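You operate a simulated robot arm through the tools that you are given. There is no shell and no other tool. Be economical: measure what you need, move in short steps, check, and stop when the job is done.

You are at the controls of a simulated two-armed robot. One attempt, no reset.

TASK
Take the cap off the white waste jar and lay it down on the wash plate bench.

The check looks at the end state, three seconds after you hand in, the way a careful person would. Anything else that was tipped, shoved, dropped, spilled or broken makes it a failure. A push-on lid holds only when it is set on centred and level and pressed home; a screw cap is set on level and turned clockwise until tight.

THE ROBOT
Two 7-joint arms with two-finger parallel grippers on one trunk, on a base that drives. Base frame: it is fixed to the floor where the robot stands at the start and does not move with it; the origin is under the middle of the robot, x ahead of it, y to its left, z up; the surface under the hand at the start is at about z = 800. Readings come in mm, rad, newtons and seconds.
The left shoulder is at the start at [50, 161, 1098], the right one opposite. With the tool pointing down near the work surface each hand reaches from about 220 to 680 mm from the robot's upright axis, wherever it stands, measured 20 degrees to its own side. Payload 3.43 kg a hand.
The TCP of each hand is the grasp point between the finger pads, 30 mm short of the fingertips. In the tool frame z runs along the fingers and y along their closing line. The gripper opens to 94 mm. The fingers are 28 mm wide and 10 mm thick; the gripper's body (50 by 96 mm) begins 55 mm behind the TCP.
Orientation is told as [roll, pitch, yaw] about the base's x, y, z axes, in that order, counted from this pose: with the fingers straight down and closing along the base's y, the tool's x points along the base's -x, its y along +y and its z along -z.

THE INTERFACE
- The arms move only by the tool jog_arm. It takes "left_targets", "right_targets" or both (then of equal length, played together; a hand with none holds still); each is a list of rows, each a list of 7 numbers: the shift along the tool's x, y, z in units of 30 mm (1.0 is 30 mm), then the turn, a rotation vector about the tool's x, y, z in units of 6 degrees (1.0 is 6 degrees), then the gripper command, from -1 (fully open) to 1 (shut), values between in proportion. In form: [[tx, ty, tz, wx, wy, wz, hand], ...]. A call has 1 to 8 rows; each row shifts and turns the commanded pose from where the row before left it, along the tool's axes as they then stand. A call with a number of a shift or a turn outside -1 to 1 is refused whole. Rows are played at 5 a second. More than 50 mm and 0.15 rad between two rows, or a gripper value outside its range, and nothing of the call is played. A pose out of reach is approached as far as the arm can. The call stops where the force on the tool passes 40 N (or 10 N more than at its start, if that is more) or the arm is blocked; 0.2 s more then pass. Each finger travels about 45 mm/s and halts on what it meets, pressing with about 44 N; the grip force reading is that of the motor and also rises with nothing between the fingers. The clock runs only during rows and for 0.2 s after the last one: add rows that do not move to give the fingers time. It gives the time, the measured TCP pose, the force on the tool (base axes), the opening and the grip force at its end, in the units of the frame above (readings bear some noise), with the torque about the TCP (base axes, N m) and any sound that the robot's microphone picked up, and new pictures: "views" is both (left out), scene, wrist or none (wrist: the cameras of the hands that moved).
- Cameras (640 x 400 px; columns grow to the right, rows downward): "scene" is now at [126.3, 19.8, 1231.8]; the picture's right is [0.19, -0.98, 0.00], its down [-0.48, -0.09, -0.87] and it looks along [0.85, 0.16, -0.49] (base axes); focal length 253 px, centre (320, 200). "left" rides on the left gripper at [76, -14, -103] in its tool frame; the picture's right is [0.18, 0.98, 0.00], its down [-0.75, 0.14, -0.64] and it looks along [-0.63, 0.12, 0.77] (tool axes); focal length 243 px, centre (320, 200). "right" rides on the right gripper at [76, 14, -102] in its tool frame; the picture's right is [-0.18, 0.98, 0.00], its down [-0.75, -0.14, -0.64] and it looks along [-0.63, -0.12, 0.77] (tool axes); focal length 243 px, centre (320, 200). There is no depth. A picture from a camera that has moved, and an enlarged one, comes with that camera's place and axes in the base frame and with its lens.
- raise_lower(by): slides the trunk up (or, below 0, down) by that many mm; the arms and the scene camera ride with it, the base frame stays. It gives what a move gives, with no picture.
- drive_base(legs): drives the robot by 1 to 6 legs, each [ahead, left, turn to the left] in mm, mm and rad, along the robot's own axes; the way and the turn of a leg run together, so that a leg with both is an arc; at most 1500 mm and 3.142 rad a leg. The arms and the cameras ride along, it lands a little off, and it stops where it bumps. It gives what a move gives, and a new picture of the scene camera.
- aim_head(pan, tilt): turns the head with the scene camera to pan (to the left, within 1.396 rad either way) and tilt (down, from -0.506 to 1.204), counted from straight ahead of the robot. It gives what a move gives, and a new picture of the scene camera.
- zoom(camera, box): a new picture of the part [left, top, right, bottom] of that camera's present view, enlarged. The clock stands still meanwhile.
- hand_in(): hands the job in; it is judged then, once.

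Work in short steps. Places have to be worked out from the pictures, the camera data and where the tool is seen: move nearer, look again, correct. Check each grasp and each placing, and mend what went wrong. You have 120 turns and 260 pictures in all, those below and enlarged ones among them. Open the grippers and draw the arms clear of the work before you hand the job in, unless the task says otherwise; then end with one line.

The tools are called after "Emit:" by a JSON object that holds its "method" and its "body". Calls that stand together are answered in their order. jog_arm: Moves the arms, as the interface text tells. Its arguments: {"type":"object","properties":{"left_targets":{"type":"array"},"right_targets":{"type":"array"},"views":{"type":"string","enum":["both","scene","wrist","none"]}},"required":[]} The other tools are called the same way: raise_lower (by) slides the trunk up or down; drive_base (legs) drives the base; aim_head (pan, tilt) turns the head that bears the scene camera; zoom (camera, box) takes an enlarged picture of a part of a camera's view; hand_in () hands the job in.

At the start:

```text
clock: 0.0
left_eef_pos: [319.8, 133.4, 1108.9]
left_ee_rot: [-0.002, 0.001, 0.001]
left_ft_force: [0.2, 0.0, -0.9]
left_wrist_torque: [-0.03, 0.0, 0.0]
left_gripper_width: 94.1
left_finger_force: 0.1
right_eef_pos: [393.8, -116.3, 1102.2]
right_ee_rot: [-0.001, 0.001, 0.001]
right_ft_force: [0.2, 0.0, 0.0]
right_wrist_torque: [-0.01, -0.03, 0.02]
right_gripper_width: 93.7
right_finger_force: 0.1
trunk travel left (down, up): [-125.0, 142.0]
robot x, y, heading: [-1.4, -3.6, -0.001]
head pan, tilt: [0.19, 0.515]
```

scene: 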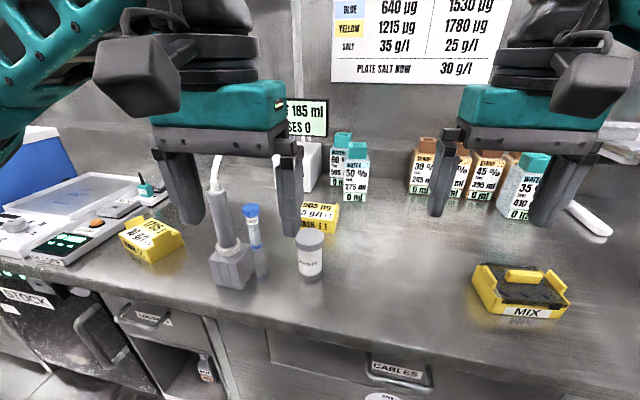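
right: 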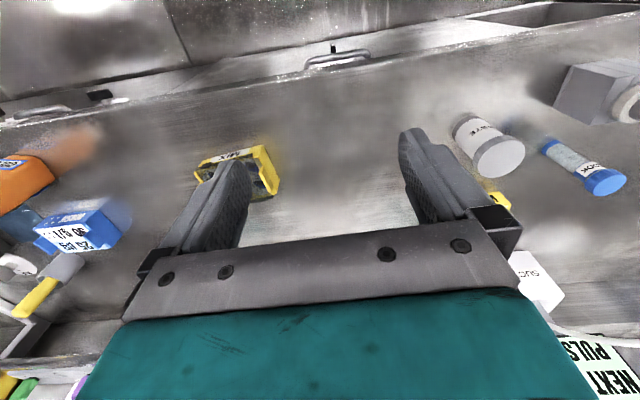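
left: 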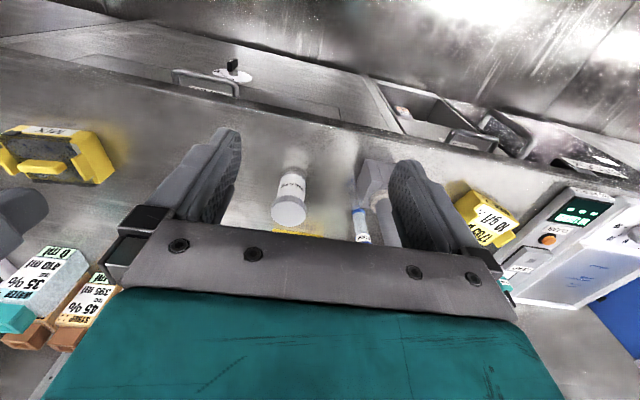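

The white jar labelled WASTE stands around pixel (310,255). I'll zoom in on it, and look around for the "wash plate" bench.

Emit:
{"method": "zoom", "body": {"camera": "scene", "box": [200, 140, 400, 300]}}

Emit:
{"method": "aim_head", "body": {"pan": 1.2, "tilt": 0.5}}

Emit:
{"method": "aim_head", "body": {"pan": -1.0, "tilt": 0.5}}

```text
2.50 times, centred on (300, 220) of scene
camera zoom: at [126.3, 19.8, 1231.8], right [0.19, -0.98, 0.0], down [-0.48, -0.09, -0.87], along [0.85, 0.16, -0.49], focal length 632 px, centre (370, 150)
```

zoom: 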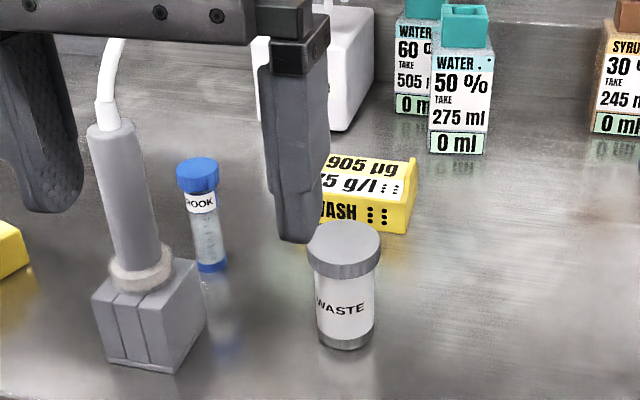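

```text
clock: 1.3
left_eef_pos: [320.3, 134.3, 1109.1]
left_ee_rot: [-0.002, 0.001, 0.0]
left_ft_force: [0.7, 0.0, 0.2]
left_wrist_torque: [-0.04, -0.03, -0.01]
left_gripper_width: 94.0
left_finger_force: 0.1
right_eef_pos: [392.4, -117.0, 1102.5]
right_ee_rot: [-0.001, -0.001, 0.0]
right_ft_force: [0.2, 0.4, -0.6]
right_wrist_torque: [0.01, 0.0, 0.01]
right_gripper_width: 93.9
right_finger_force: 0.0
trunk travel left (down, up): [-125.0, 142.0]
robot x, y, heading: [-2.0, -1.5, 0.001]
head pan, tilt: [1.201, 0.499]
camera scene: at [70.3, 87.5, 1233.3], right [0.93, -0.36, 0.0], down [-0.17, -0.45, -0.88], along [0.32, 0.82, -0.48], focal length 253 px, centre (320, 200)
```

scene: 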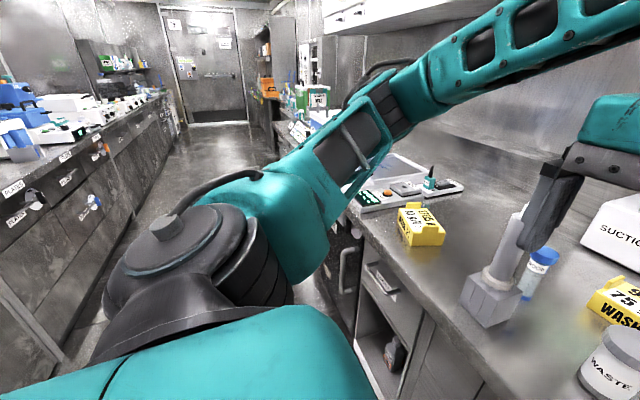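

```text
clock: 3.3
left_eef_pos: [320.5, 133.4, 1109.2]
left_ee_rot: [-0.001, 0.0, 0.001]
left_ft_force: [0.2, -0.2, 0.7]
left_wrist_torque: [0.01, 0.01, -0.01]
left_gripper_width: 93.7
left_finger_force: 0.1
right_eef_pos: [392.7, -116.4, 1102.1]
right_ee_rot: [-0.001, 0.001, -0.001]
right_ft_force: [-0.3, -0.2, 0.5]
right_wrist_torque: [-0.04, -0.01, 0.0]
right_gripper_width: 94.2
right_finger_force: 0.1
trunk travel left (down, up): [-125.0, 142.0]
robot x, y, heading: [2.4, 1.1, -0.003]
head pan, tilt: [-1.0, 0.499]
camera scene: at [86.5, -73.8, 1233.3], right [-0.84, -0.54, 0.0], down [-0.26, 0.4, -0.88], along [0.47, -0.74, -0.48], focal length 253 px, centre (320, 200)
```

scene: 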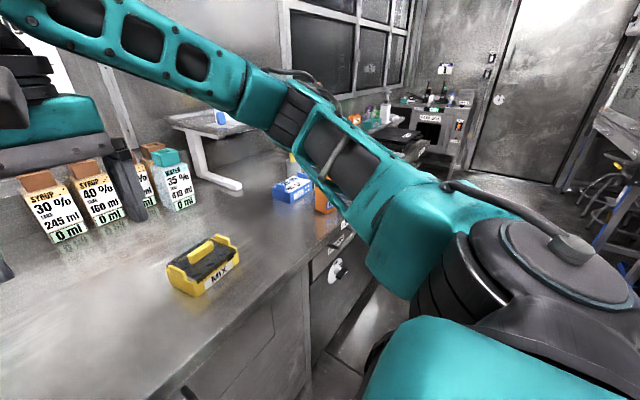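

The yellow block behind the jar reads WASH. I'll read the labels on the other benches and blocks to be sure what "wash plate bench" means.

Emit:
{"method": "aim_head", "body": {"pan": 1.39, "tilt": 0.3}}

Emit:
{"method": "zoom", "body": {"camera": "scene", "box": [0, 60, 240, 210]}}

Emit:
{"method": "aim_head", "body": {"pan": 0.55, "tilt": 0.55}}

Emit:
{"method": "zoom", "body": {"camera": "scene", "box": [100, 120, 420, 320]}}

Emit:
{"method": "aim_head", "body": {"pan": 0.0, "tilt": 0.2}}

```text
clock: 5.5
left_eef_pos: [318.8, 133.8, 1108.7]
left_ee_rot: [-0.002, -0.001, 0.0]
left_ft_force: [0.2, 0.4, 1.0]
left_wrist_torque: [-0.01, -0.05, 0.0]
left_gripper_width: 94.0
left_finger_force: 0.1
right_eef_pos: [392.4, -116.8, 1103.0]
right_ee_rot: [0.0, 0.0, 0.001]
right_ft_force: [-0.4, 0.6, 0.2]
right_wrist_torque: [0.01, 0.01, 0.02]
right_gripper_width: 94.0
right_finger_force: 0.1
trunk travel left (down, up): [-125.0, 142.0]
robot x, y, heading: [-0.1, 3.0, -0.002]
head pan, tilt: [1.389, 0.3]
camera scene: at [54.2, 94.5, 1251.7], right [0.98, -0.18, 0.0], down [-0.05, -0.29, -0.96], along [0.17, 0.94, -0.3], focal length 253 px, centre (320, 200)
```

scene: 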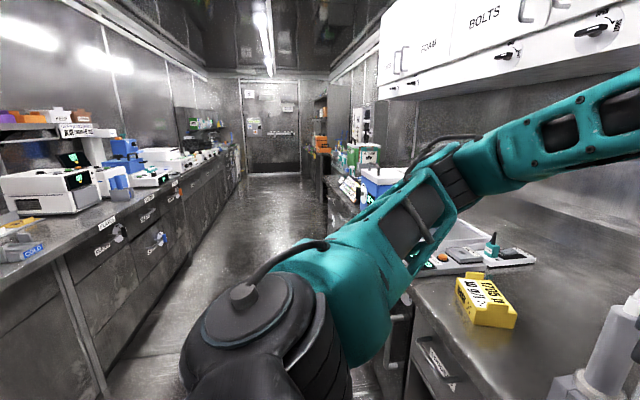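

```text
2.67 times, centred on (120, 135) of scene
camera zoom: at [54.2, 94.5, 1251.7], right [0.98, -0.18, 0.0], down [-0.05, -0.29, -0.96], along [0.17, 0.94, -0.3], focal length 674 px, centre (853, 373)
```

zoom: 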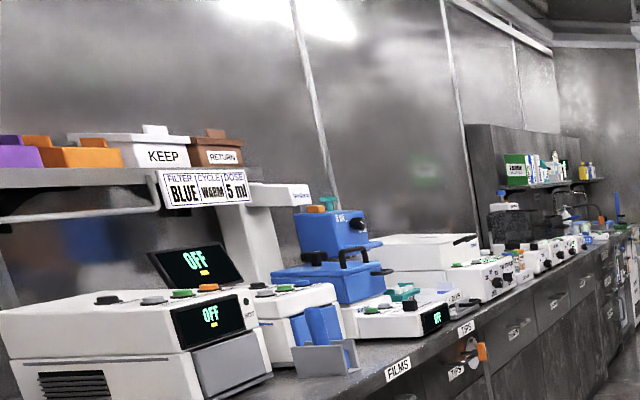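

```text
clock: 6.7
left_eef_pos: [320.2, 133.5, 1109.0]
left_ee_rot: [-0.002, 0.001, 0.001]
left_ft_force: [0.5, -0.5, -0.6]
left_wrist_torque: [0.0, 0.0, 0.0]
left_gripper_width: 94.0
left_finger_force: 0.0
right_eef_pos: [392.9, -116.2, 1102.9]
right_ee_rot: [0.0, 0.0, 0.001]
right_ft_force: [-0.9, 0.1, -1.0]
right_wrist_torque: [-0.01, -0.02, -0.02]
right_gripper_width: 94.0
right_finger_force: 0.1
trunk travel left (down, up): [-125.0, 142.0]
robot x, y, heading: [2.2, -1.4, -0.001]
head pan, tilt: [0.55, 0.55]
camera scene: at [113.8, 49.7, 1228.7], right [0.52, -0.85, 0.0], down [-0.45, -0.27, -0.85], along [0.73, 0.45, -0.52], focal length 253 px, centre (320, 200)
```

scene: 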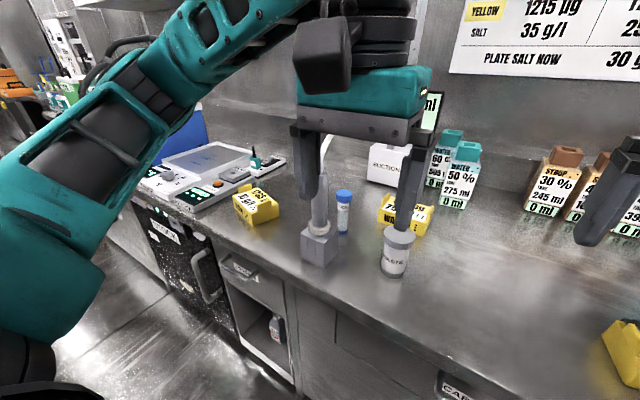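

```text
2.00 times, centred on (260, 220) of scene
camera zoom: at [113.8, 49.7, 1228.7], right [0.52, -0.85, 0.0], down [-0.45, -0.27, -0.85], along [0.73, 0.45, -0.52], focal length 505 px, centre (440, 160)
```

zoom: 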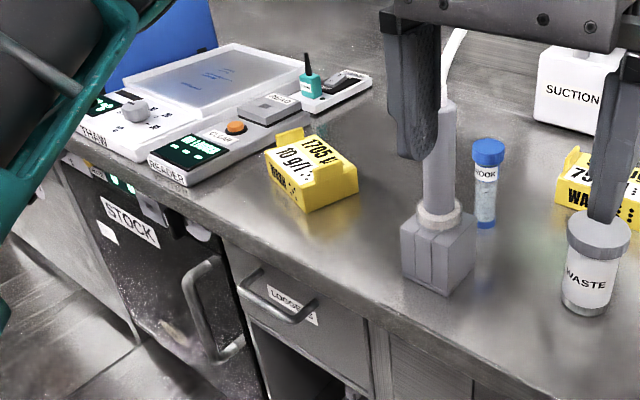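

```text
clock: 7.7
left_eef_pos: [321.1, 134.0, 1110.1]
left_ee_rot: [-0.003, 0.0, 0.001]
left_ft_force: [0.0, -0.4, 0.5]
left_wrist_torque: [0.02, 0.05, -0.02]
left_gripper_width: 94.0
left_finger_force: 0.0
right_eef_pos: [393.7, -116.4, 1101.7]
right_ee_rot: [0.001, 0.0, 0.001]
right_ft_force: [0.3, 0.3, 0.6]
right_wrist_torque: [0.0, -0.01, 0.01]
right_gripper_width: 94.1
right_finger_force: 0.1
trunk travel left (down, up): [-125.0, 142.0]
robot x, y, heading: [-2.7, 0.9, -0.004]
head pan, tilt: [0.0, 0.201]
camera scene: at [130.5, 2.8, 1260.9], right [0.0, -1.0, 0.0], down [-0.2, 0.0, -0.98], along [0.98, 0.0, -0.2], focal length 253 px, centre (320, 200)
```

scene: 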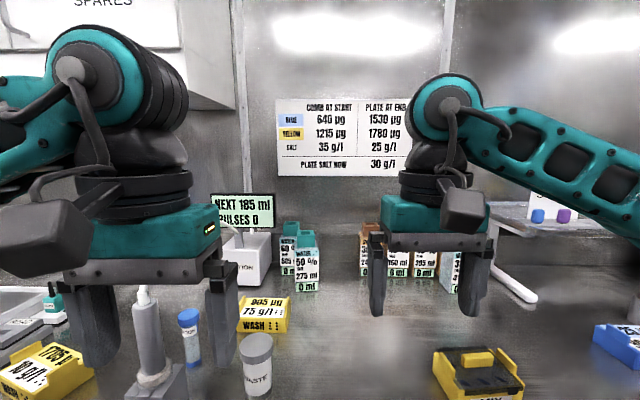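

The wash plate (yellow WASH block) and the jar stand on this same bench, which has plenty of free surface. I put the jar at about (527,119), with its top at z≈907 and a cap of about Ø59. Plan: the right hand holds the jar body from the right side and the left hand works the cap from above. First I turn the right hand by -90° yaw, high up.

Emit:
{"method": "jog_arm", "body": {"right_targets": [[0, 0, 0, 0, 0, 1, -1], [0, 0, 0, 0, 0, 1, -1], [0, 0, 0, 0, 0, 1, -1], [0, 0, 0, 0, 0, 1, -1], [0, 0, 0, 0, 0, 1, -1], [0, 0, 0, 0, 0, 1, -1], [0, 0, 0, 0, 0, 1, -1], [0, 0, 0, 0, 0, 1, -1]], "views": "none"}}

Emit:
{"method": "jog_arm", "body": {"right_targets": [[0, 0, 0, 0, 0, 1, -1], [0, 0, 0, 0, 0, 1, -1], [0, 0, 0, 0, 0, 1, -1], [0, 0, 0, 0, 0, 1, -1], [0, 0, 0, 0, 0, 1, -1], [0, 0, 0, 0, 0, 1, -1], [0, 0, 0, 0, 0, 1, -1]], "views": "scene"}}

Emit:
{"method": "aim_head", "body": {"pan": 0.1, "tilt": 0.6}}

```text
clock: 9.5
left_eef_pos: [319.4, 133.6, 1109.3]
left_ee_rot: [-0.003, 0.0, -0.001]
left_ft_force: [-0.9, -0.9, 0.1]
left_wrist_torque: [0.04, 0.03, 0.0]
left_gripper_width: 94.0
left_finger_force: 0.0
right_eef_pos: [393.5, -116.3, 1102.1]
right_ee_rot: [0.001, 0.001, -0.841]
right_ft_force: [0.5, 0.2, -0.4]
right_wrist_torque: [0.04, 0.03, 0.03]
right_gripper_width: 93.8
right_finger_force: 0.2
trunk travel left (down, up): [-125.0, 142.0]
robot x, y, heading: [-1.6, -1.1, -0.003]
head pan, tilt: [0.0, 0.201]
```

```text
clock: 11.1
left_eef_pos: [320.5, 133.0, 1108.1]
left_ee_rot: [-0.001, 0.0, -0.001]
left_ft_force: [-0.6, 0.4, 0.2]
left_wrist_torque: [-0.01, 0.0, -0.01]
left_gripper_width: 94.1
left_finger_force: 0.1
right_eef_pos: [393.0, -116.9, 1103.3]
right_ee_rot: [-0.001, 0.001, -1.572]
right_ft_force: [0.2, 0.0, -0.3]
right_wrist_torque: [0.01, 0.01, 0.0]
right_gripper_width: 93.7
right_finger_force: 0.2
trunk travel left (down, up): [-125.0, 142.0]
robot x, y, heading: [0.2, -0.1, 0.0]
head pan, tilt: [0.0, 0.201]
camera scene: at [130.5, 2.7, 1261.0], right [0.0, -1.0, 0.0], down [-0.2, 0.0, -0.98], along [0.98, 0.0, -0.2], focal length 253 px, centre (320, 200)
```

scene: 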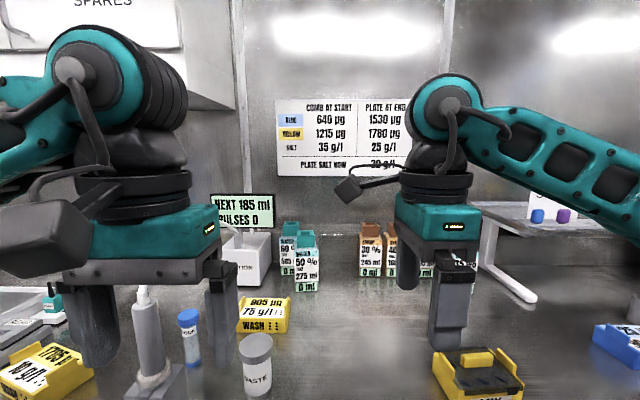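

```text
clock: 11.9
left_eef_pos: [319.3, 133.5, 1108.5]
left_ee_rot: [-0.001, -0.001, 0.001]
left_ft_force: [0.4, 0.3, -0.3]
left_wrist_torque: [0.03, -0.02, 0.04]
left_gripper_width: 94.2
left_finger_force: 0.1
right_eef_pos: [392.9, -117.2, 1102.0]
right_ee_rot: [-0.001, -0.001, -1.57]
right_ft_force: [0.5, 0.7, 0.4]
right_wrist_torque: [0.02, -0.01, -0.03]
right_gripper_width: 94.1
right_finger_force: 0.1
trunk travel left (down, up): [-125.0, 142.0]
robot x, y, heading: [-2.9, 1.3, 0.001]
head pan, tilt: [0.099, 0.6]
camera scene: at [125.3, 11.5, 1224.3], right [0.1, -1.0, 0.0], down [-0.56, -0.06, -0.83], along [0.82, 0.08, -0.56], focal length 253 px, centre (320, 200)
```

scene: 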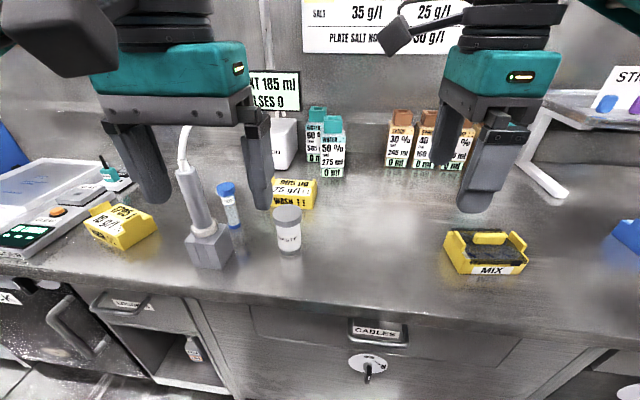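

The camera is now on the inner side. Next I tilt the right hand 75° so the fingers point left, shifting +x to line up with the jar.

Emit:
{"method": "jog_arm", "body": {"right_targets": [[0, 0.36, 0, 0, 1, 0, -1], [0, 0.36, 0, 0, 1, 0, -1], [0, 0.36, 0, 0, 1, 0, -1], [0, 0.36, 0, 0, 1, 0, -1], [0, 0.36, 0, 0, 1, 0, -1], [0, 0.36, 0, 0, 1, 0, -1]], "views": "none"}}

Emit:
{"method": "jog_arm", "body": {"right_targets": [[0, 0.36, 0, 0, 1, 0, -1], [0, 0.36, 0, 0, 1, 0, -1], [0, 0.36, 0, 0, 1, 0, -1], [0, 0.36, 0, 0, 1, 0, -1], [0, 0.36, 0, 0, 1, 0, -1], [0, 0.36, 0, 0, 1, 0, -1], [0, 0, 0, 0, 0.5, 0, -1]], "views": "both"}}

```text
clock: 13.3
left_eef_pos: [319.9, 133.7, 1109.5]
left_ee_rot: [-0.002, -0.001, 0.0]
left_ft_force: [0.2, -0.4, 0.5]
left_wrist_torque: [0.0, -0.02, -0.01]
left_gripper_width: 93.9
left_finger_force: 0.1
right_eef_pos: [457.7, -116.4, 1101.9]
right_ee_rot: [-0.001, 0.63, -1.573]
right_ft_force: [0.3, 0.3, -0.1]
right_wrist_torque: [0.01, 0.01, -0.02]
right_gripper_width: 93.9
right_finger_force: 0.0
trunk travel left (down, up): [-125.0, 142.0]
robot x, y, heading: [-1.3, 3.5, 0.003]
head pan, tilt: [0.099, 0.6]
```

```text
clock: 14.9
left_eef_pos: [320.1, 133.5, 1109.3]
left_ee_rot: [-0.002, -0.001, 0.0]
left_ft_force: [0.0, 0.1, 0.0]
left_wrist_torque: [-0.02, 0.01, 0.03]
left_gripper_width: 94.1
left_finger_force: 0.1
right_eef_pos: [523.2, -117.2, 1102.8]
right_ee_rot: [0.002, 1.311, -1.57]
right_ft_force: [0.6, 0.5, 0.2]
right_wrist_torque: [0.01, 0.02, 0.0]
right_gripper_width: 93.8
right_finger_force: 0.0
trunk travel left (down, up): [-125.0, 142.0]
robot x, y, heading: [1.9, 1.1, -0.001]
head pan, tilt: [0.099, 0.6]
camera scene: at [125.2, 11.4, 1224.2], right [0.1, -1.0, 0.0], down [-0.56, -0.06, -0.83], along [0.82, 0.08, -0.56], focal length 253 px, centre (320, 200)
camera right: at [537.7, -196.5, 1204.4], right [0.98, -0.05, -0.18], down [-0.14, -0.81, -0.56], along [-0.12, 0.58, -0.81], focal length 243 px, centre (320, 200)
```

scene: 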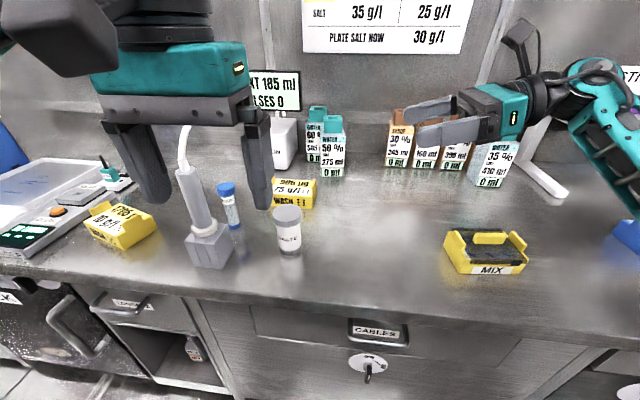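
right: 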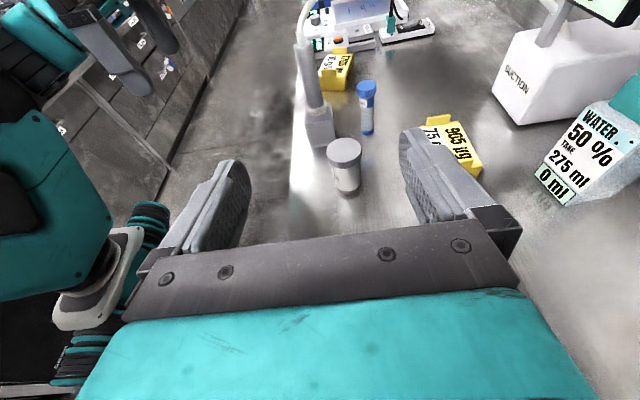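

The right camera shows the jar ahead between the fingers. I come down and in halfway, then check the forearm's clearance over the MIX block.

Emit:
{"method": "jog_arm", "body": {"right_targets": [[-0.9, 0.05, 0.6, 0, 0, 0, -1], [-0.9, 0.05, 0.6, 0, 0, 0, -1], [-0.9, 0.05, 0.6, 0, 0, 0, -1], [-0.9, 0.05, 0.6, 0, 0, 0, -1]]}}

```text
clock: 15.9
left_eef_pos: [320.7, 133.1, 1109.4]
left_ee_rot: [-0.002, 0.0, 0.0]
left_ft_force: [-0.1, -0.5, -0.8]
left_wrist_torque: [0.02, 0.0, -0.02]
left_gripper_width: 94.1
left_finger_force: 0.0
right_eef_pos: [526.5, -74.0, 981.4]
right_ee_rot: [0.004, 1.308, -1.567]
right_ft_force: [0.9, -0.2, -0.7]
right_wrist_torque: [0.01, 0.03, 0.0]
right_gripper_width: 94.1
right_finger_force: 0.1
trunk travel left (down, up): [-125.0, 142.0]
robot x, y, heading: [-2.0, 0.5, -0.005]
head pan, tilt: [0.099, 0.6]
camera scene: at [125.4, 11.5, 1224.2], right [0.1, -1.0, 0.0], down [-0.56, -0.06, -0.82], along [0.82, 0.08, -0.57], focal length 253 px, centre (320, 200)
camera right: at [542.0, -152.9, 1081.9], right [0.98, -0.05, -0.18], down [-0.14, -0.81, -0.56], along [-0.12, 0.58, -0.81], focal length 243 px, centre (320, 200)
```

scene: 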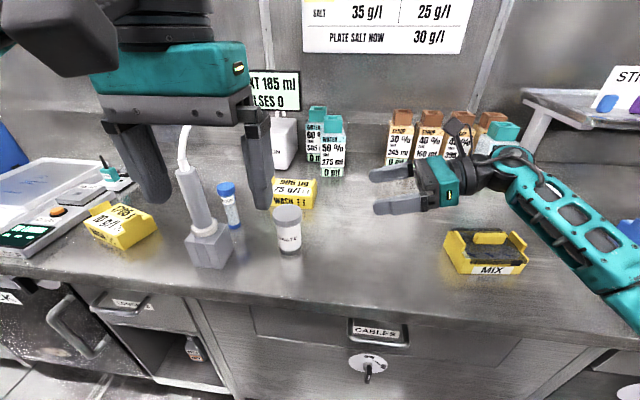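
right: 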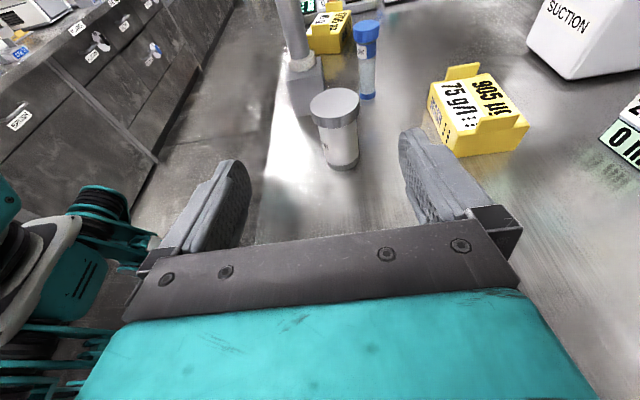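

The forearm clears MIX. My jar estimates are x 530–541 and y 107–120, so I keep descending to a standoff at z≈868 to refine them.

Emit:
{"method": "jog_arm", "body": {"right_targets": [[-0.85, 0.1, 0.6, 0, 0, 0, -1], [-0.85, 0.1, 0.6, 0, 0, 0, -1], [-0.85, 0.1, 0.6, 0, 0, 0, -1], [-0.4, 0.0, 0.3, 0, 0, 0, -1]]}}

Emit:
{"method": "zoom", "body": {"camera": "scene", "box": [240, 130, 480, 280]}}

```text
clock: 16.9
left_eef_pos: [320.0, 134.4, 1108.3]
left_ee_rot: [-0.002, 0.0, 0.002]
left_ft_force: [0.5, -0.6, -0.3]
left_wrist_torque: [-0.05, 0.01, -0.02]
left_gripper_width: 93.9
left_finger_force: 0.1
right_eef_pos: [536.7, -36.7, 876.7]
right_ee_rot: [-0.001, 1.31, -1.571]
right_ft_force: [-0.2, 0.5, 0.3]
right_wrist_torque: [-0.01, 0.04, 0.01]
right_gripper_width: 93.8
right_finger_force: 0.0
trunk travel left (down, up): [-125.0, 142.0]
robot x, y, heading: [-0.8, -2.0, -0.002]
head pan, tilt: [0.099, 0.6]
camera scene: at [125.3, 11.5, 1224.2], right [0.1, -1.0, 0.0], down [-0.56, -0.06, -0.83], along [0.82, 0.08, -0.56], focal length 253 px, centre (320, 200)
camera right: at [552.4, -115.8, 978.3], right [0.98, -0.05, -0.18], down [-0.14, -0.82, -0.56], along [-0.12, 0.58, -0.81], focal length 243 px, centre (320, 200)
```

scene: 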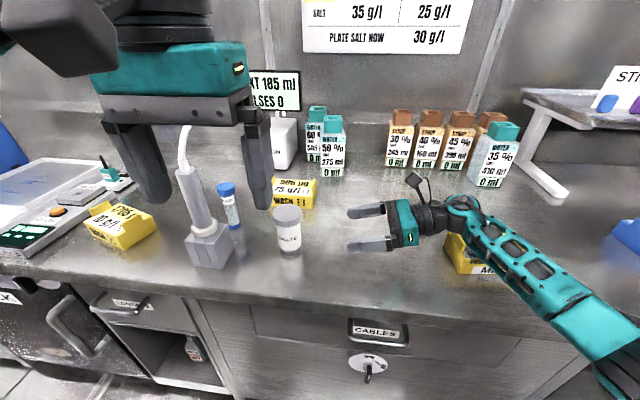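
right: 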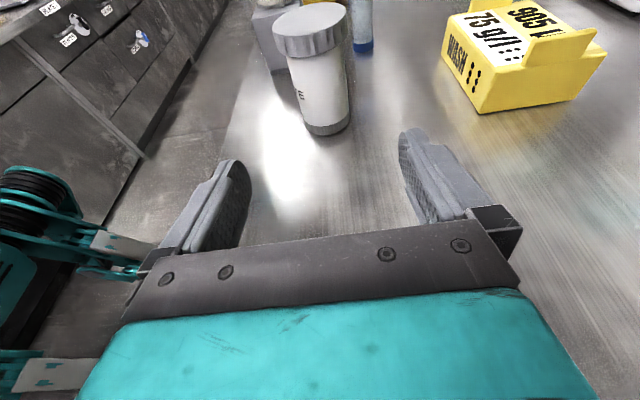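

```text
2.67 times, centred on (360, 205) of scene
camera zoom: at [125.3, 11.5, 1224.2], right [0.1, -1.0, 0.0], down [-0.56, -0.06, -0.83], along [0.82, 0.08, -0.56], focal length 674 px, centre (213, 187)
```

zoom: 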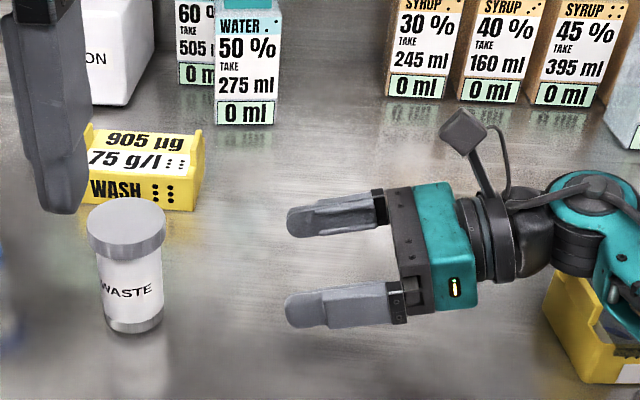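

The jar axis sits at about (539,115) relative to the hand (TCP x=536.7), so the fingers will straddle it. I move +y by about 145 mm in two parts, checking midway.

Emit:
{"method": "jog_arm", "body": {"right_targets": [[0.26, 0.03, 0.966, 0, 0, 0, -1], [0.26, 0.03, 0.966, 0, 0, 0, -1], [0.26, 0.0, 0.966, 0, 0, 0, -1]]}}

Emit:
{"method": "zoom", "body": {"camera": "scene", "box": [240, 130, 480, 280]}}

```text
clock: 17.7
left_eef_pos: [318.8, 134.4, 1109.0]
left_ee_rot: [0.001, 0.0, 0.001]
left_ft_force: [0.1, 0.3, 0.1]
left_wrist_torque: [0.03, 0.01, 0.0]
left_gripper_width: 93.9
left_finger_force: 0.0
right_eef_pos: [541.1, 53.8, 879.3]
right_ee_rot: [0.005, 1.309, -1.57]
right_ft_force: [0.4, -0.2, -0.6]
right_wrist_torque: [-0.01, 0.01, 0.0]
right_gripper_width: 94.0
right_finger_force: 0.2
trunk travel left (down, up): [-125.0, 142.0]
robot x, y, heading: [-2.0, 0.0, -0.002]
head pan, tilt: [0.099, 0.6]
camera scene: at [125.2, 11.7, 1224.2], right [0.1, -0.99, 0.0], down [-0.56, -0.06, -0.83], along [0.82, 0.08, -0.56], focal length 253 px, centre (320, 200)
camera right: at [556.1, -24.9, 981.0], right [0.98, -0.05, -0.18], down [-0.14, -0.81, -0.56], along [-0.12, 0.58, -0.81], focal length 243 px, centre (320, 200)
```

scene: 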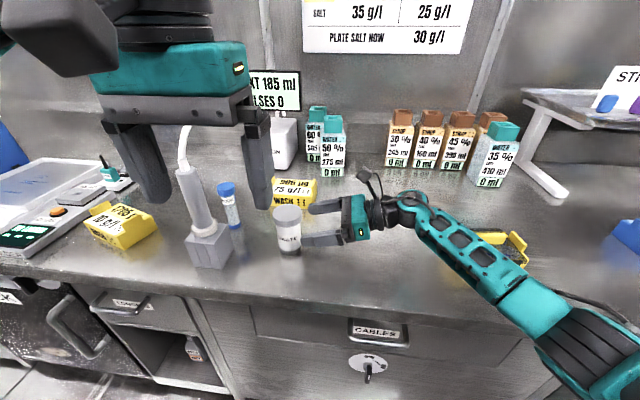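
right: 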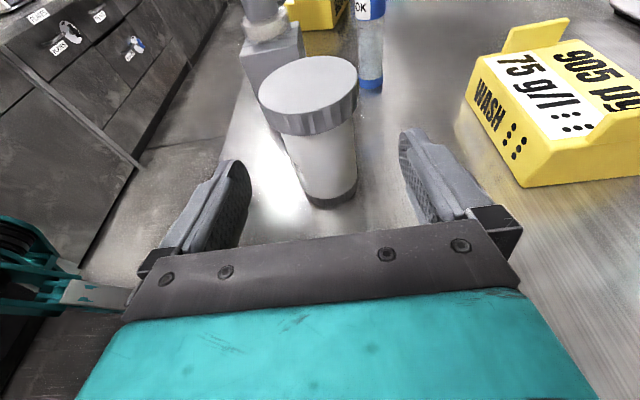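

```text
2.67 times, centred on (360, 205) of scene
camera zoom: at [125.2, 11.7, 1224.2], right [0.1, -0.99, 0.0], down [-0.56, -0.06, -0.83], along [0.82, 0.08, -0.56], focal length 674 px, centre (213, 187)
```

zoom: 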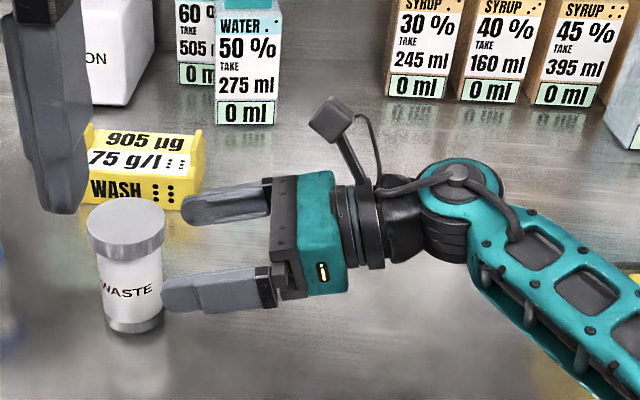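

The jar axis is (540,114) with its top at 905, well centred between the fingers. I finish the approach: 56 mm in, 41 mm down.

Emit:
{"method": "jog_arm", "body": {"right_targets": [[-0.28, 0, 0.72, 0, 0, 0, -1], [-0.28, 0, 0.72, 0, 0, 0, -1], [-0.28, 0, 0.72, 0, 0, 0, -1]]}}

Emit:
{"method": "zoom", "body": {"camera": "scene", "box": [240, 130, 480, 280]}}

```text
clock: 18.5
left_eef_pos: [320.8, 134.7, 1107.8]
left_ee_rot: [-0.002, 0.0, 0.001]
left_ft_force: [-1.6, 0.3, -0.6]
left_wrist_torque: [-0.01, 0.01, -0.01]
left_gripper_width: 94.0
left_finger_force: 0.1
right_eef_pos: [540.1, 110.5, 836.7]
right_ee_rot: [-0.002, 1.31, -1.572]
right_ft_force: [0.0, -0.2, -1.0]
right_wrist_torque: [-0.04, 0.01, -0.02]
right_gripper_width: 94.2
right_finger_force: 0.1
trunk travel left (down, up): [-125.0, 142.0]
robot x, y, heading: [-1.1, 0.8, 0.003]
head pan, tilt: [0.099, 0.6]
camera scene: at [125.3, 11.6, 1224.2], right [0.1, -0.99, 0.0], down [-0.56, -0.06, -0.83], along [0.82, 0.08, -0.56], focal length 253 px, centre (320, 200)
camera right: at [554.3, 31.1, 938.5], right [0.98, -0.05, -0.18], down [-0.14, -0.82, -0.56], along [-0.12, 0.58, -0.81], focal length 243 px, centre (320, 200)
```

scene: 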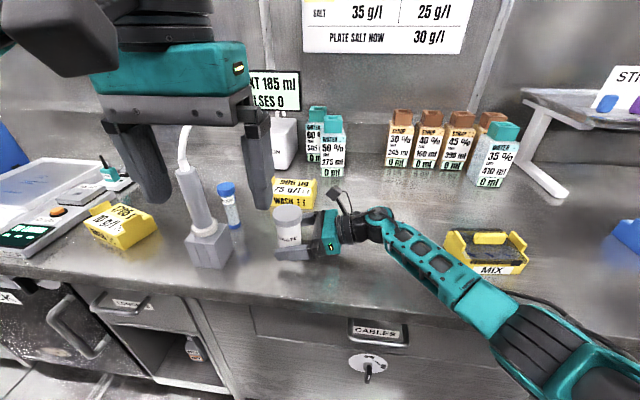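
right: 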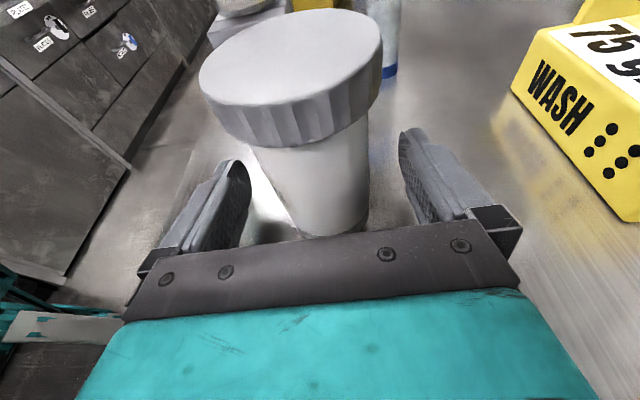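

```text
2.67 times, centred on (360, 205) of scene
camera zoom: at [125.3, 11.6, 1224.2], right [0.1, -0.99, 0.0], down [-0.56, -0.06, -0.83], along [0.82, 0.08, -0.56], focal length 674 px, centre (213, 187)
```

zoom: 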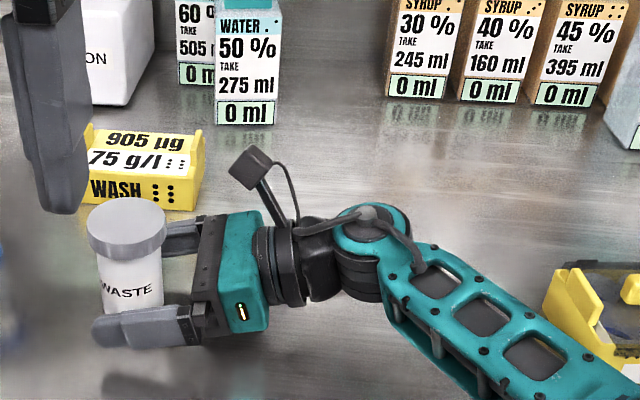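

The fluted cap suggests a screw cap. I close the right hand on the body.

Emit:
{"method": "jog_arm", "body": {"right_targets": [[0, 0, 0, 0, 0, 0, 0.2], [0, 0, 0, 0, 0, 0, 1], [0, 0, 0, 0, 0, 0, 1], [0, 0, 0, 0, 0, 0, 1], [0, 0, 0, 0, 0, 0, 1], [0, 0, 0, 0, 0, 0, 1]], "views": "wrist"}}

```text
clock: 19.9
left_eef_pos: [319.5, 133.2, 1108.6]
left_ee_rot: [-0.001, -0.001, 0.0]
left_ft_force: [0.0, -0.6, 0.7]
left_wrist_torque: [0.01, -0.01, 0.0]
left_gripper_width: 93.9
left_finger_force: 0.1
right_eef_pos: [538.7, 109.5, 837.6]
right_ee_rot: [-0.001, 1.31, -1.57]
right_ft_force: [0.3, -0.2, 0.3]
right_wrist_torque: [0.01, -0.04, -0.01]
right_gripper_width: 50.9
right_finger_force: 43.3
trunk travel left (down, up): [-125.0, 142.0]
robot x, y, heading: [-2.0, 2.0, 0.004]
head pan, tilt: [0.099, 0.6]
camera right: at [554.4, 30.5, 938.9], right [0.98, -0.05, -0.18], down [-0.14, -0.81, -0.56], along [-0.12, 0.58, -0.81], focal length 243 px, centre (320, 200)
```

right: 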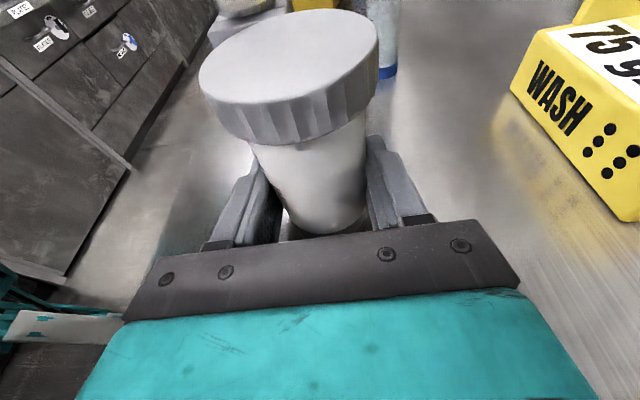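

The jar is held (51 mm, 43 N). Now I pre-turn the left hand by -90° so that it can unscrew counter-clockwise.

Emit:
{"method": "jog_arm", "body": {"left_targets": [[0, 0, 0, 0, 0, 1, -1], [0, 0, 0, 0, 0, 1, -1], [0, 0, 0, 0, 0, 1, -1], [0, 0, 0, 0, 0, 1, -1], [0, 0, 0, 0, 0, 1, -1], [0, 0, 0, 0, 0, 1, -1], [0, 0, 0, 0, 0, 1, -1], [0, 0, 0, 0, 0, 1, -1]], "views": "none"}}

Emit:
{"method": "jog_arm", "body": {"left_targets": [[0, 0, 0, 0, 0, 1, -1], [0, 0, 0, 0, 0, 1, -1], [0, 0, 0, 0, 0, 1, -1], [0, 0, 0, 0, 0, 1, -1], [0, 0, 0, 0, 0, 1, -1], [0, 0, 0, 0, 0, 1, -1], [0, 0, 0, 0, 0, 1, -1]], "views": "both"}}

```text
clock: 21.7
left_eef_pos: [319.8, 133.4, 1108.9]
left_ee_rot: [-0.003, 0.0, -0.84]
left_ft_force: [0.6, 0.1, 0.9]
left_wrist_torque: [0.03, -0.01, 0.0]
left_gripper_width: 93.9
left_finger_force: 0.1
right_eef_pos: [540.3, 109.2, 840.5]
right_ee_rot: [-0.001, 1.308, -1.572]
right_ft_force: [0.3, -1.0, 0.3]
right_wrist_torque: [0.06, -0.04, -0.07]
right_gripper_width: 51.2
right_finger_force: 43.9
trunk travel left (down, up): [-125.0, 142.0]
robot x, y, heading: [0.5, 0.9, -0.001]
head pan, tilt: [0.099, 0.6]
```

```text
clock: 23.3
left_eef_pos: [290.5, 115.4, 1101.4]
left_ee_rot: [0.002, -0.001, -1.568]
left_ft_force: [0.5, -0.4, 0.1]
left_wrist_torque: [-0.01, 0.0, 0.01]
left_gripper_width: 94.0
left_finger_force: 0.0
left hand out of reach, approached as far as the arm can: row 6, 7
right_eef_pos: [538.9, 108.3, 839.2]
right_ee_rot: [0.001, 1.309, -1.571]
right_ft_force: [0.3, 0.4, 0.3]
right_wrist_torque: [0.1, 0.41, 0.04]
right_gripper_width: 50.6
right_finger_force: 43.9
trunk travel left (down, up): [-125.0, 142.0]
robot x, y, heading: [0.3, 5.4, -0.002]
head pan, tilt: [0.099, 0.6]
camera scene: at [125.1, 11.4, 1224.2], right [0.1, -1.0, 0.0], down [-0.56, -0.06, -0.83], along [0.82, 0.08, -0.56], focal length 253 px, centre (320, 200)
camera left: at [276.7, 191.7, 1202.8], right [0.98, 0.19, 0.0], down [0.14, -0.75, 0.64], along [0.12, -0.63, -0.77], focal length 243 px, centre (320, 200)
```

scene: 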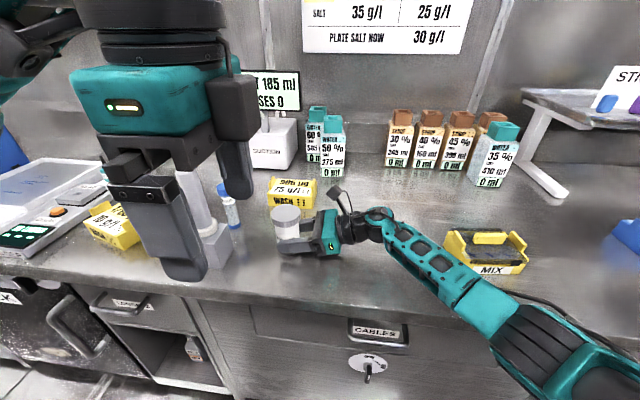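
left: 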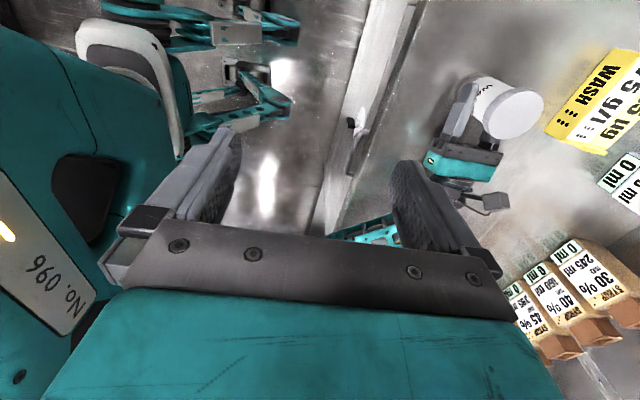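

The left hand was cramped close to the body. I move it forward, over the jar, at safe height.

Emit:
{"method": "jog_arm", "body": {"left_targets": [[0, 1, 0, 0, 0, 0, -1], [0, 1, 0, 0, 0, 0, -1], [0, 1, 0, 0, 0, 0, -1], [0, 1, 0, 0, 0, 0, -1], [-0.2, 1, 0, 0, 0, 0, -1], [-0.2, 1, 0, 0, 0, 0, -1], [-0.2, 1, 0, 0, 0, 0, -1]], "views": "both"}}

Emit:
{"method": "zoom", "body": {"camera": "scene", "box": [200, 130, 440, 280]}}

```text
clock: 24.9
left_eef_pos: [324.7, 43.6, 1079.0]
left_ee_rot: [0.001, -0.001, -1.569]
left_ft_force: [0.5, -0.4, -0.1]
left_wrist_torque: [-0.01, 0.04, -0.01]
left_gripper_width: 94.0
left_finger_force: 0.1
left hand out of reach, approached as far as the arm can: row 1, 2, 3, 4, 5, 6, 7
right_eef_pos: [539.0, 109.6, 838.0]
right_ee_rot: [0.0, 1.309, -1.572]
right_ft_force: [-0.3, -0.7, -0.7]
right_wrist_torque: [-0.01, 0.03, 0.0]
right_gripper_width: 49.0
right_finger_force: 43.9
trunk travel left (down, up): [-125.0, 142.0]
robot x, y, heading: [0.3, 0.4, 0.0]
head pan, tilt: [0.099, 0.6]
camera scene: at [125.1, 11.6, 1224.2], right [0.1, -1.0, 0.0], down [-0.56, -0.06, -0.83], along [0.82, 0.08, -0.56], focal length 253 px, centre (320, 200)
camera left: at [310.5, 122.0, 1180.5], right [0.98, 0.19, 0.0], down [0.14, -0.75, 0.64], along [0.12, -0.63, -0.77], focal length 243 px, centre (320, 200)
```

scene: 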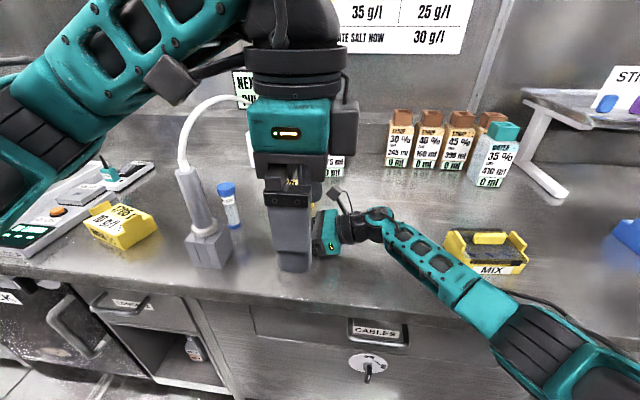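
left: 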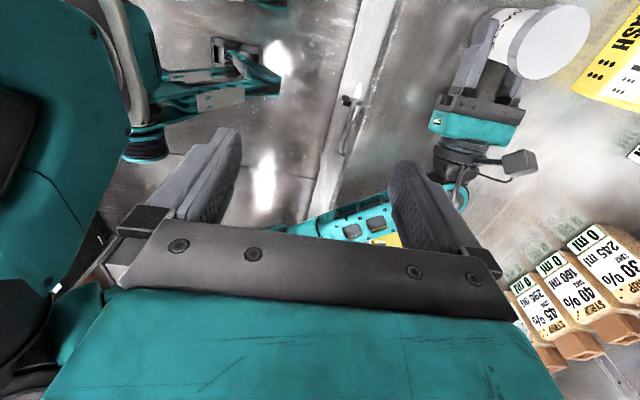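

```text
2.67 times, centred on (320, 205) of scene
camera zoom: at [125.1, 11.6, 1224.2], right [0.1, -1.0, 0.0], down [-0.56, -0.06, -0.83], along [0.82, 0.08, -0.56], focal length 674 px, centre (320, 187)
```

zoom: 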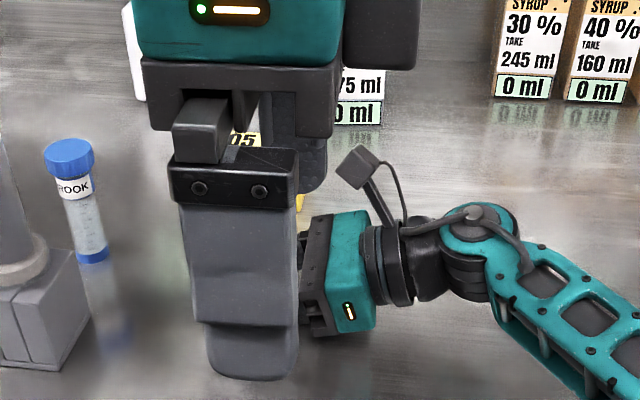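

At yaw -90 the left wrist hits its limit. I turn back by about 30° and see where the hand settles (it is at z≥1079, so clear of everything).

Emit:
{"method": "jog_arm", "body": {"left_targets": [[0, 0, 0, 0, 0, -1, -1], [0, 0, 0, 0, 0, -1, -1], [0, 0, 0, 0, 0, -1, -1], [0, 0, 0, 0, 0, -1, -1], [0, 0, 0, 0, 0, -1, -1], [0, 0, 0, 0, 0, 0, -1]], "views": "both"}}

```text
clock: 26.3
left_eef_pos: [324.4, 46.2, 1079.3]
left_ee_rot: [-0.003, -0.002, -1.046]
left_ft_force: [-0.2, -0.4, -1.2]
left_wrist_torque: [0.0, 0.01, -0.01]
left_gripper_width: 93.7
left_finger_force: 0.0
right_eef_pos: [539.7, 108.5, 837.8]
right_ee_rot: [0.0, 1.309, -1.572]
right_ft_force: [0.0, -0.2, 0.5]
right_wrist_torque: [0.01, 0.05, 0.05]
right_gripper_width: 47.5
right_finger_force: 43.9
trunk travel left (down, up): [-125.0, 142.0]
robot x, y, heading: [2.4, 1.3, -0.006]
head pan, tilt: [0.099, 0.6]
camera scene: at [125.2, 11.4, 1224.2], right [0.1, -1.0, 0.0], down [-0.56, -0.06, -0.83], along [0.82, 0.08, -0.56], focal length 253 px, centre (320, 200)
camera left: at [273.1, 105.8, 1180.9], right [0.76, 0.65, 0.0], down [0.5, -0.58, 0.64], along [0.42, -0.49, -0.77], focal length 243 px, centre (320, 200)
```

scene: 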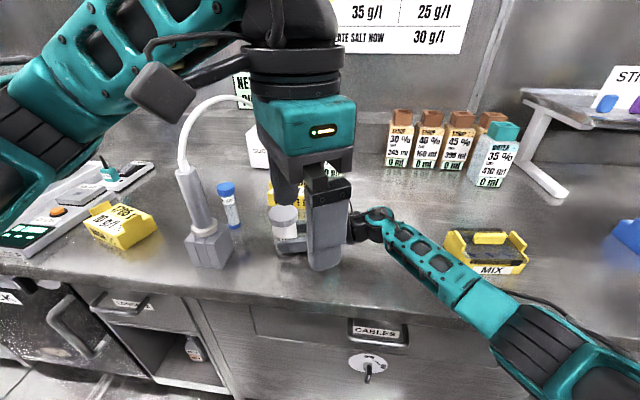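
left: 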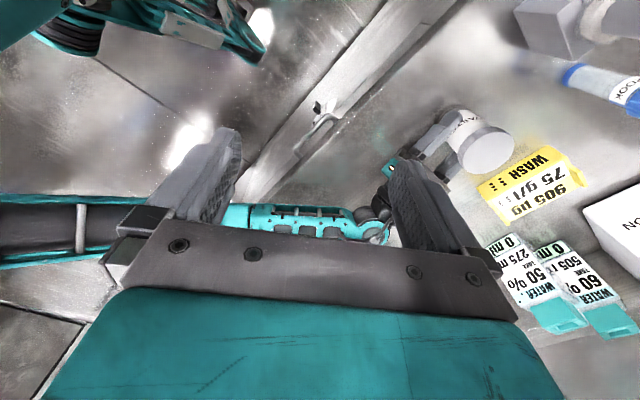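

The left hand now tracks again, but the right grip width is creeping down (51→47.5). I check the jar.

Emit:
{"method": "zoom", "body": {"camera": "right", "box": [160, 0, 480, 250]}}

Emit:
{"method": "zoom", "body": {"camera": "scene", "box": [240, 180, 400, 280]}}

```text
1.60 times, centred on (320, 125) of right
camera zoom: at [554.4, 30.5, 938.9], right [0.98, -0.05, -0.18], down [-0.14, -0.81, -0.56], along [-0.12, 0.58, -0.81], focal length 388 px, centre (320, 320)
```

zoom: 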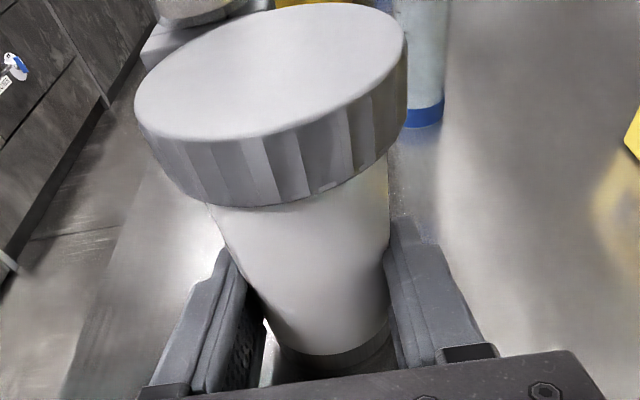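

```text
4.00 times, centred on (320, 230) of scene
camera zoom: at [125.2, 11.4, 1224.2], right [0.1, -1.0, 0.0], down [-0.56, -0.06, -0.83], along [0.82, 0.08, -0.56], focal length 1011 px, centre (320, 80)
```

zoom: 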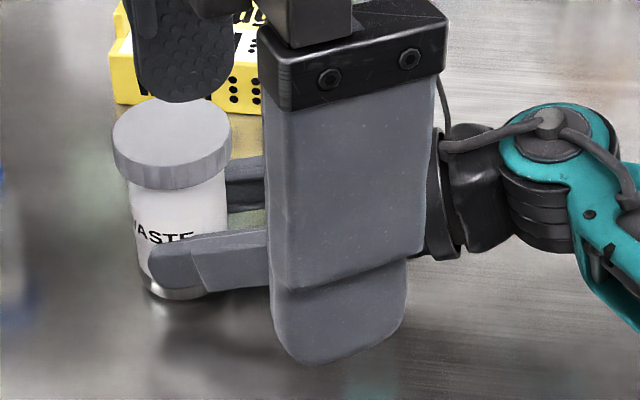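

The jar has crept about 8 mm toward the fingertips. I open, move in 12 mm, and regrip deeper, then watch the width.

Emit:
{"method": "jog_arm", "body": {"right_targets": [[0, 0, 0, 0, 0, 0, 0], [0, 0, 0, 0, 0, 0, -0.7], [0, 0, 0, 0, 0, 0, -0.7], [0, 0, 0, 0, 0, 0, -0.7]], "views": "both"}}

```text
clock: 27.3
left_eef_pos: [323.5, 45.6, 1078.9]
left_ee_rot: [-0.001, 0.0, -1.048]
left_ft_force: [-0.8, 0.0, -0.1]
left_wrist_torque: [0.03, -0.02, 0.01]
left_gripper_width: 94.2
left_finger_force: 0.1
right_eef_pos: [539.2, 109.6, 838.0]
right_ee_rot: [-0.002, 1.308, -1.573]
right_ft_force: [0.6, -0.4, 0.0]
right_wrist_torque: [0.0, 0.02, -0.02]
right_gripper_width: 79.7
right_finger_force: 0.0
trunk travel left (down, up): [-125.0, 142.0]
robot x, y, heading: [-3.0, 0.8, -0.001]
head pan, tilt: [0.099, 0.6]
camera scene: at [125.2, 11.5, 1224.2], right [0.1, -1.0, 0.0], down [-0.56, -0.06, -0.83], along [0.82, 0.08, -0.56], focal length 253 px, centre (320, 200)
camera right: at [554.4, 30.6, 938.9], right [0.98, -0.05, -0.18], down [-0.14, -0.81, -0.56], along [-0.12, 0.58, -0.81], focal length 243 px, centre (320, 200)
```

scene: 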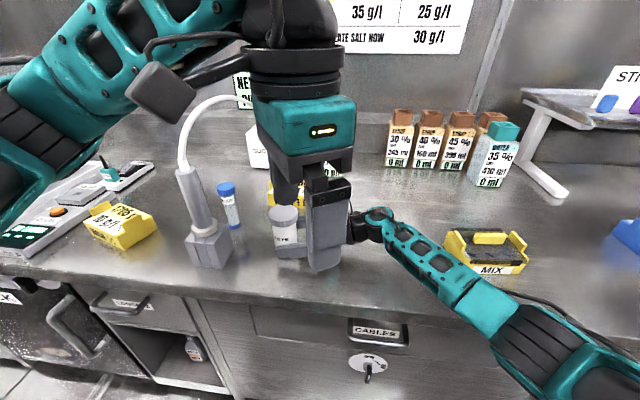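
right: 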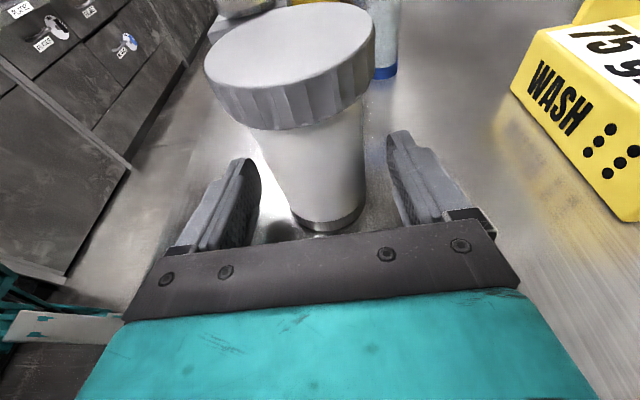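

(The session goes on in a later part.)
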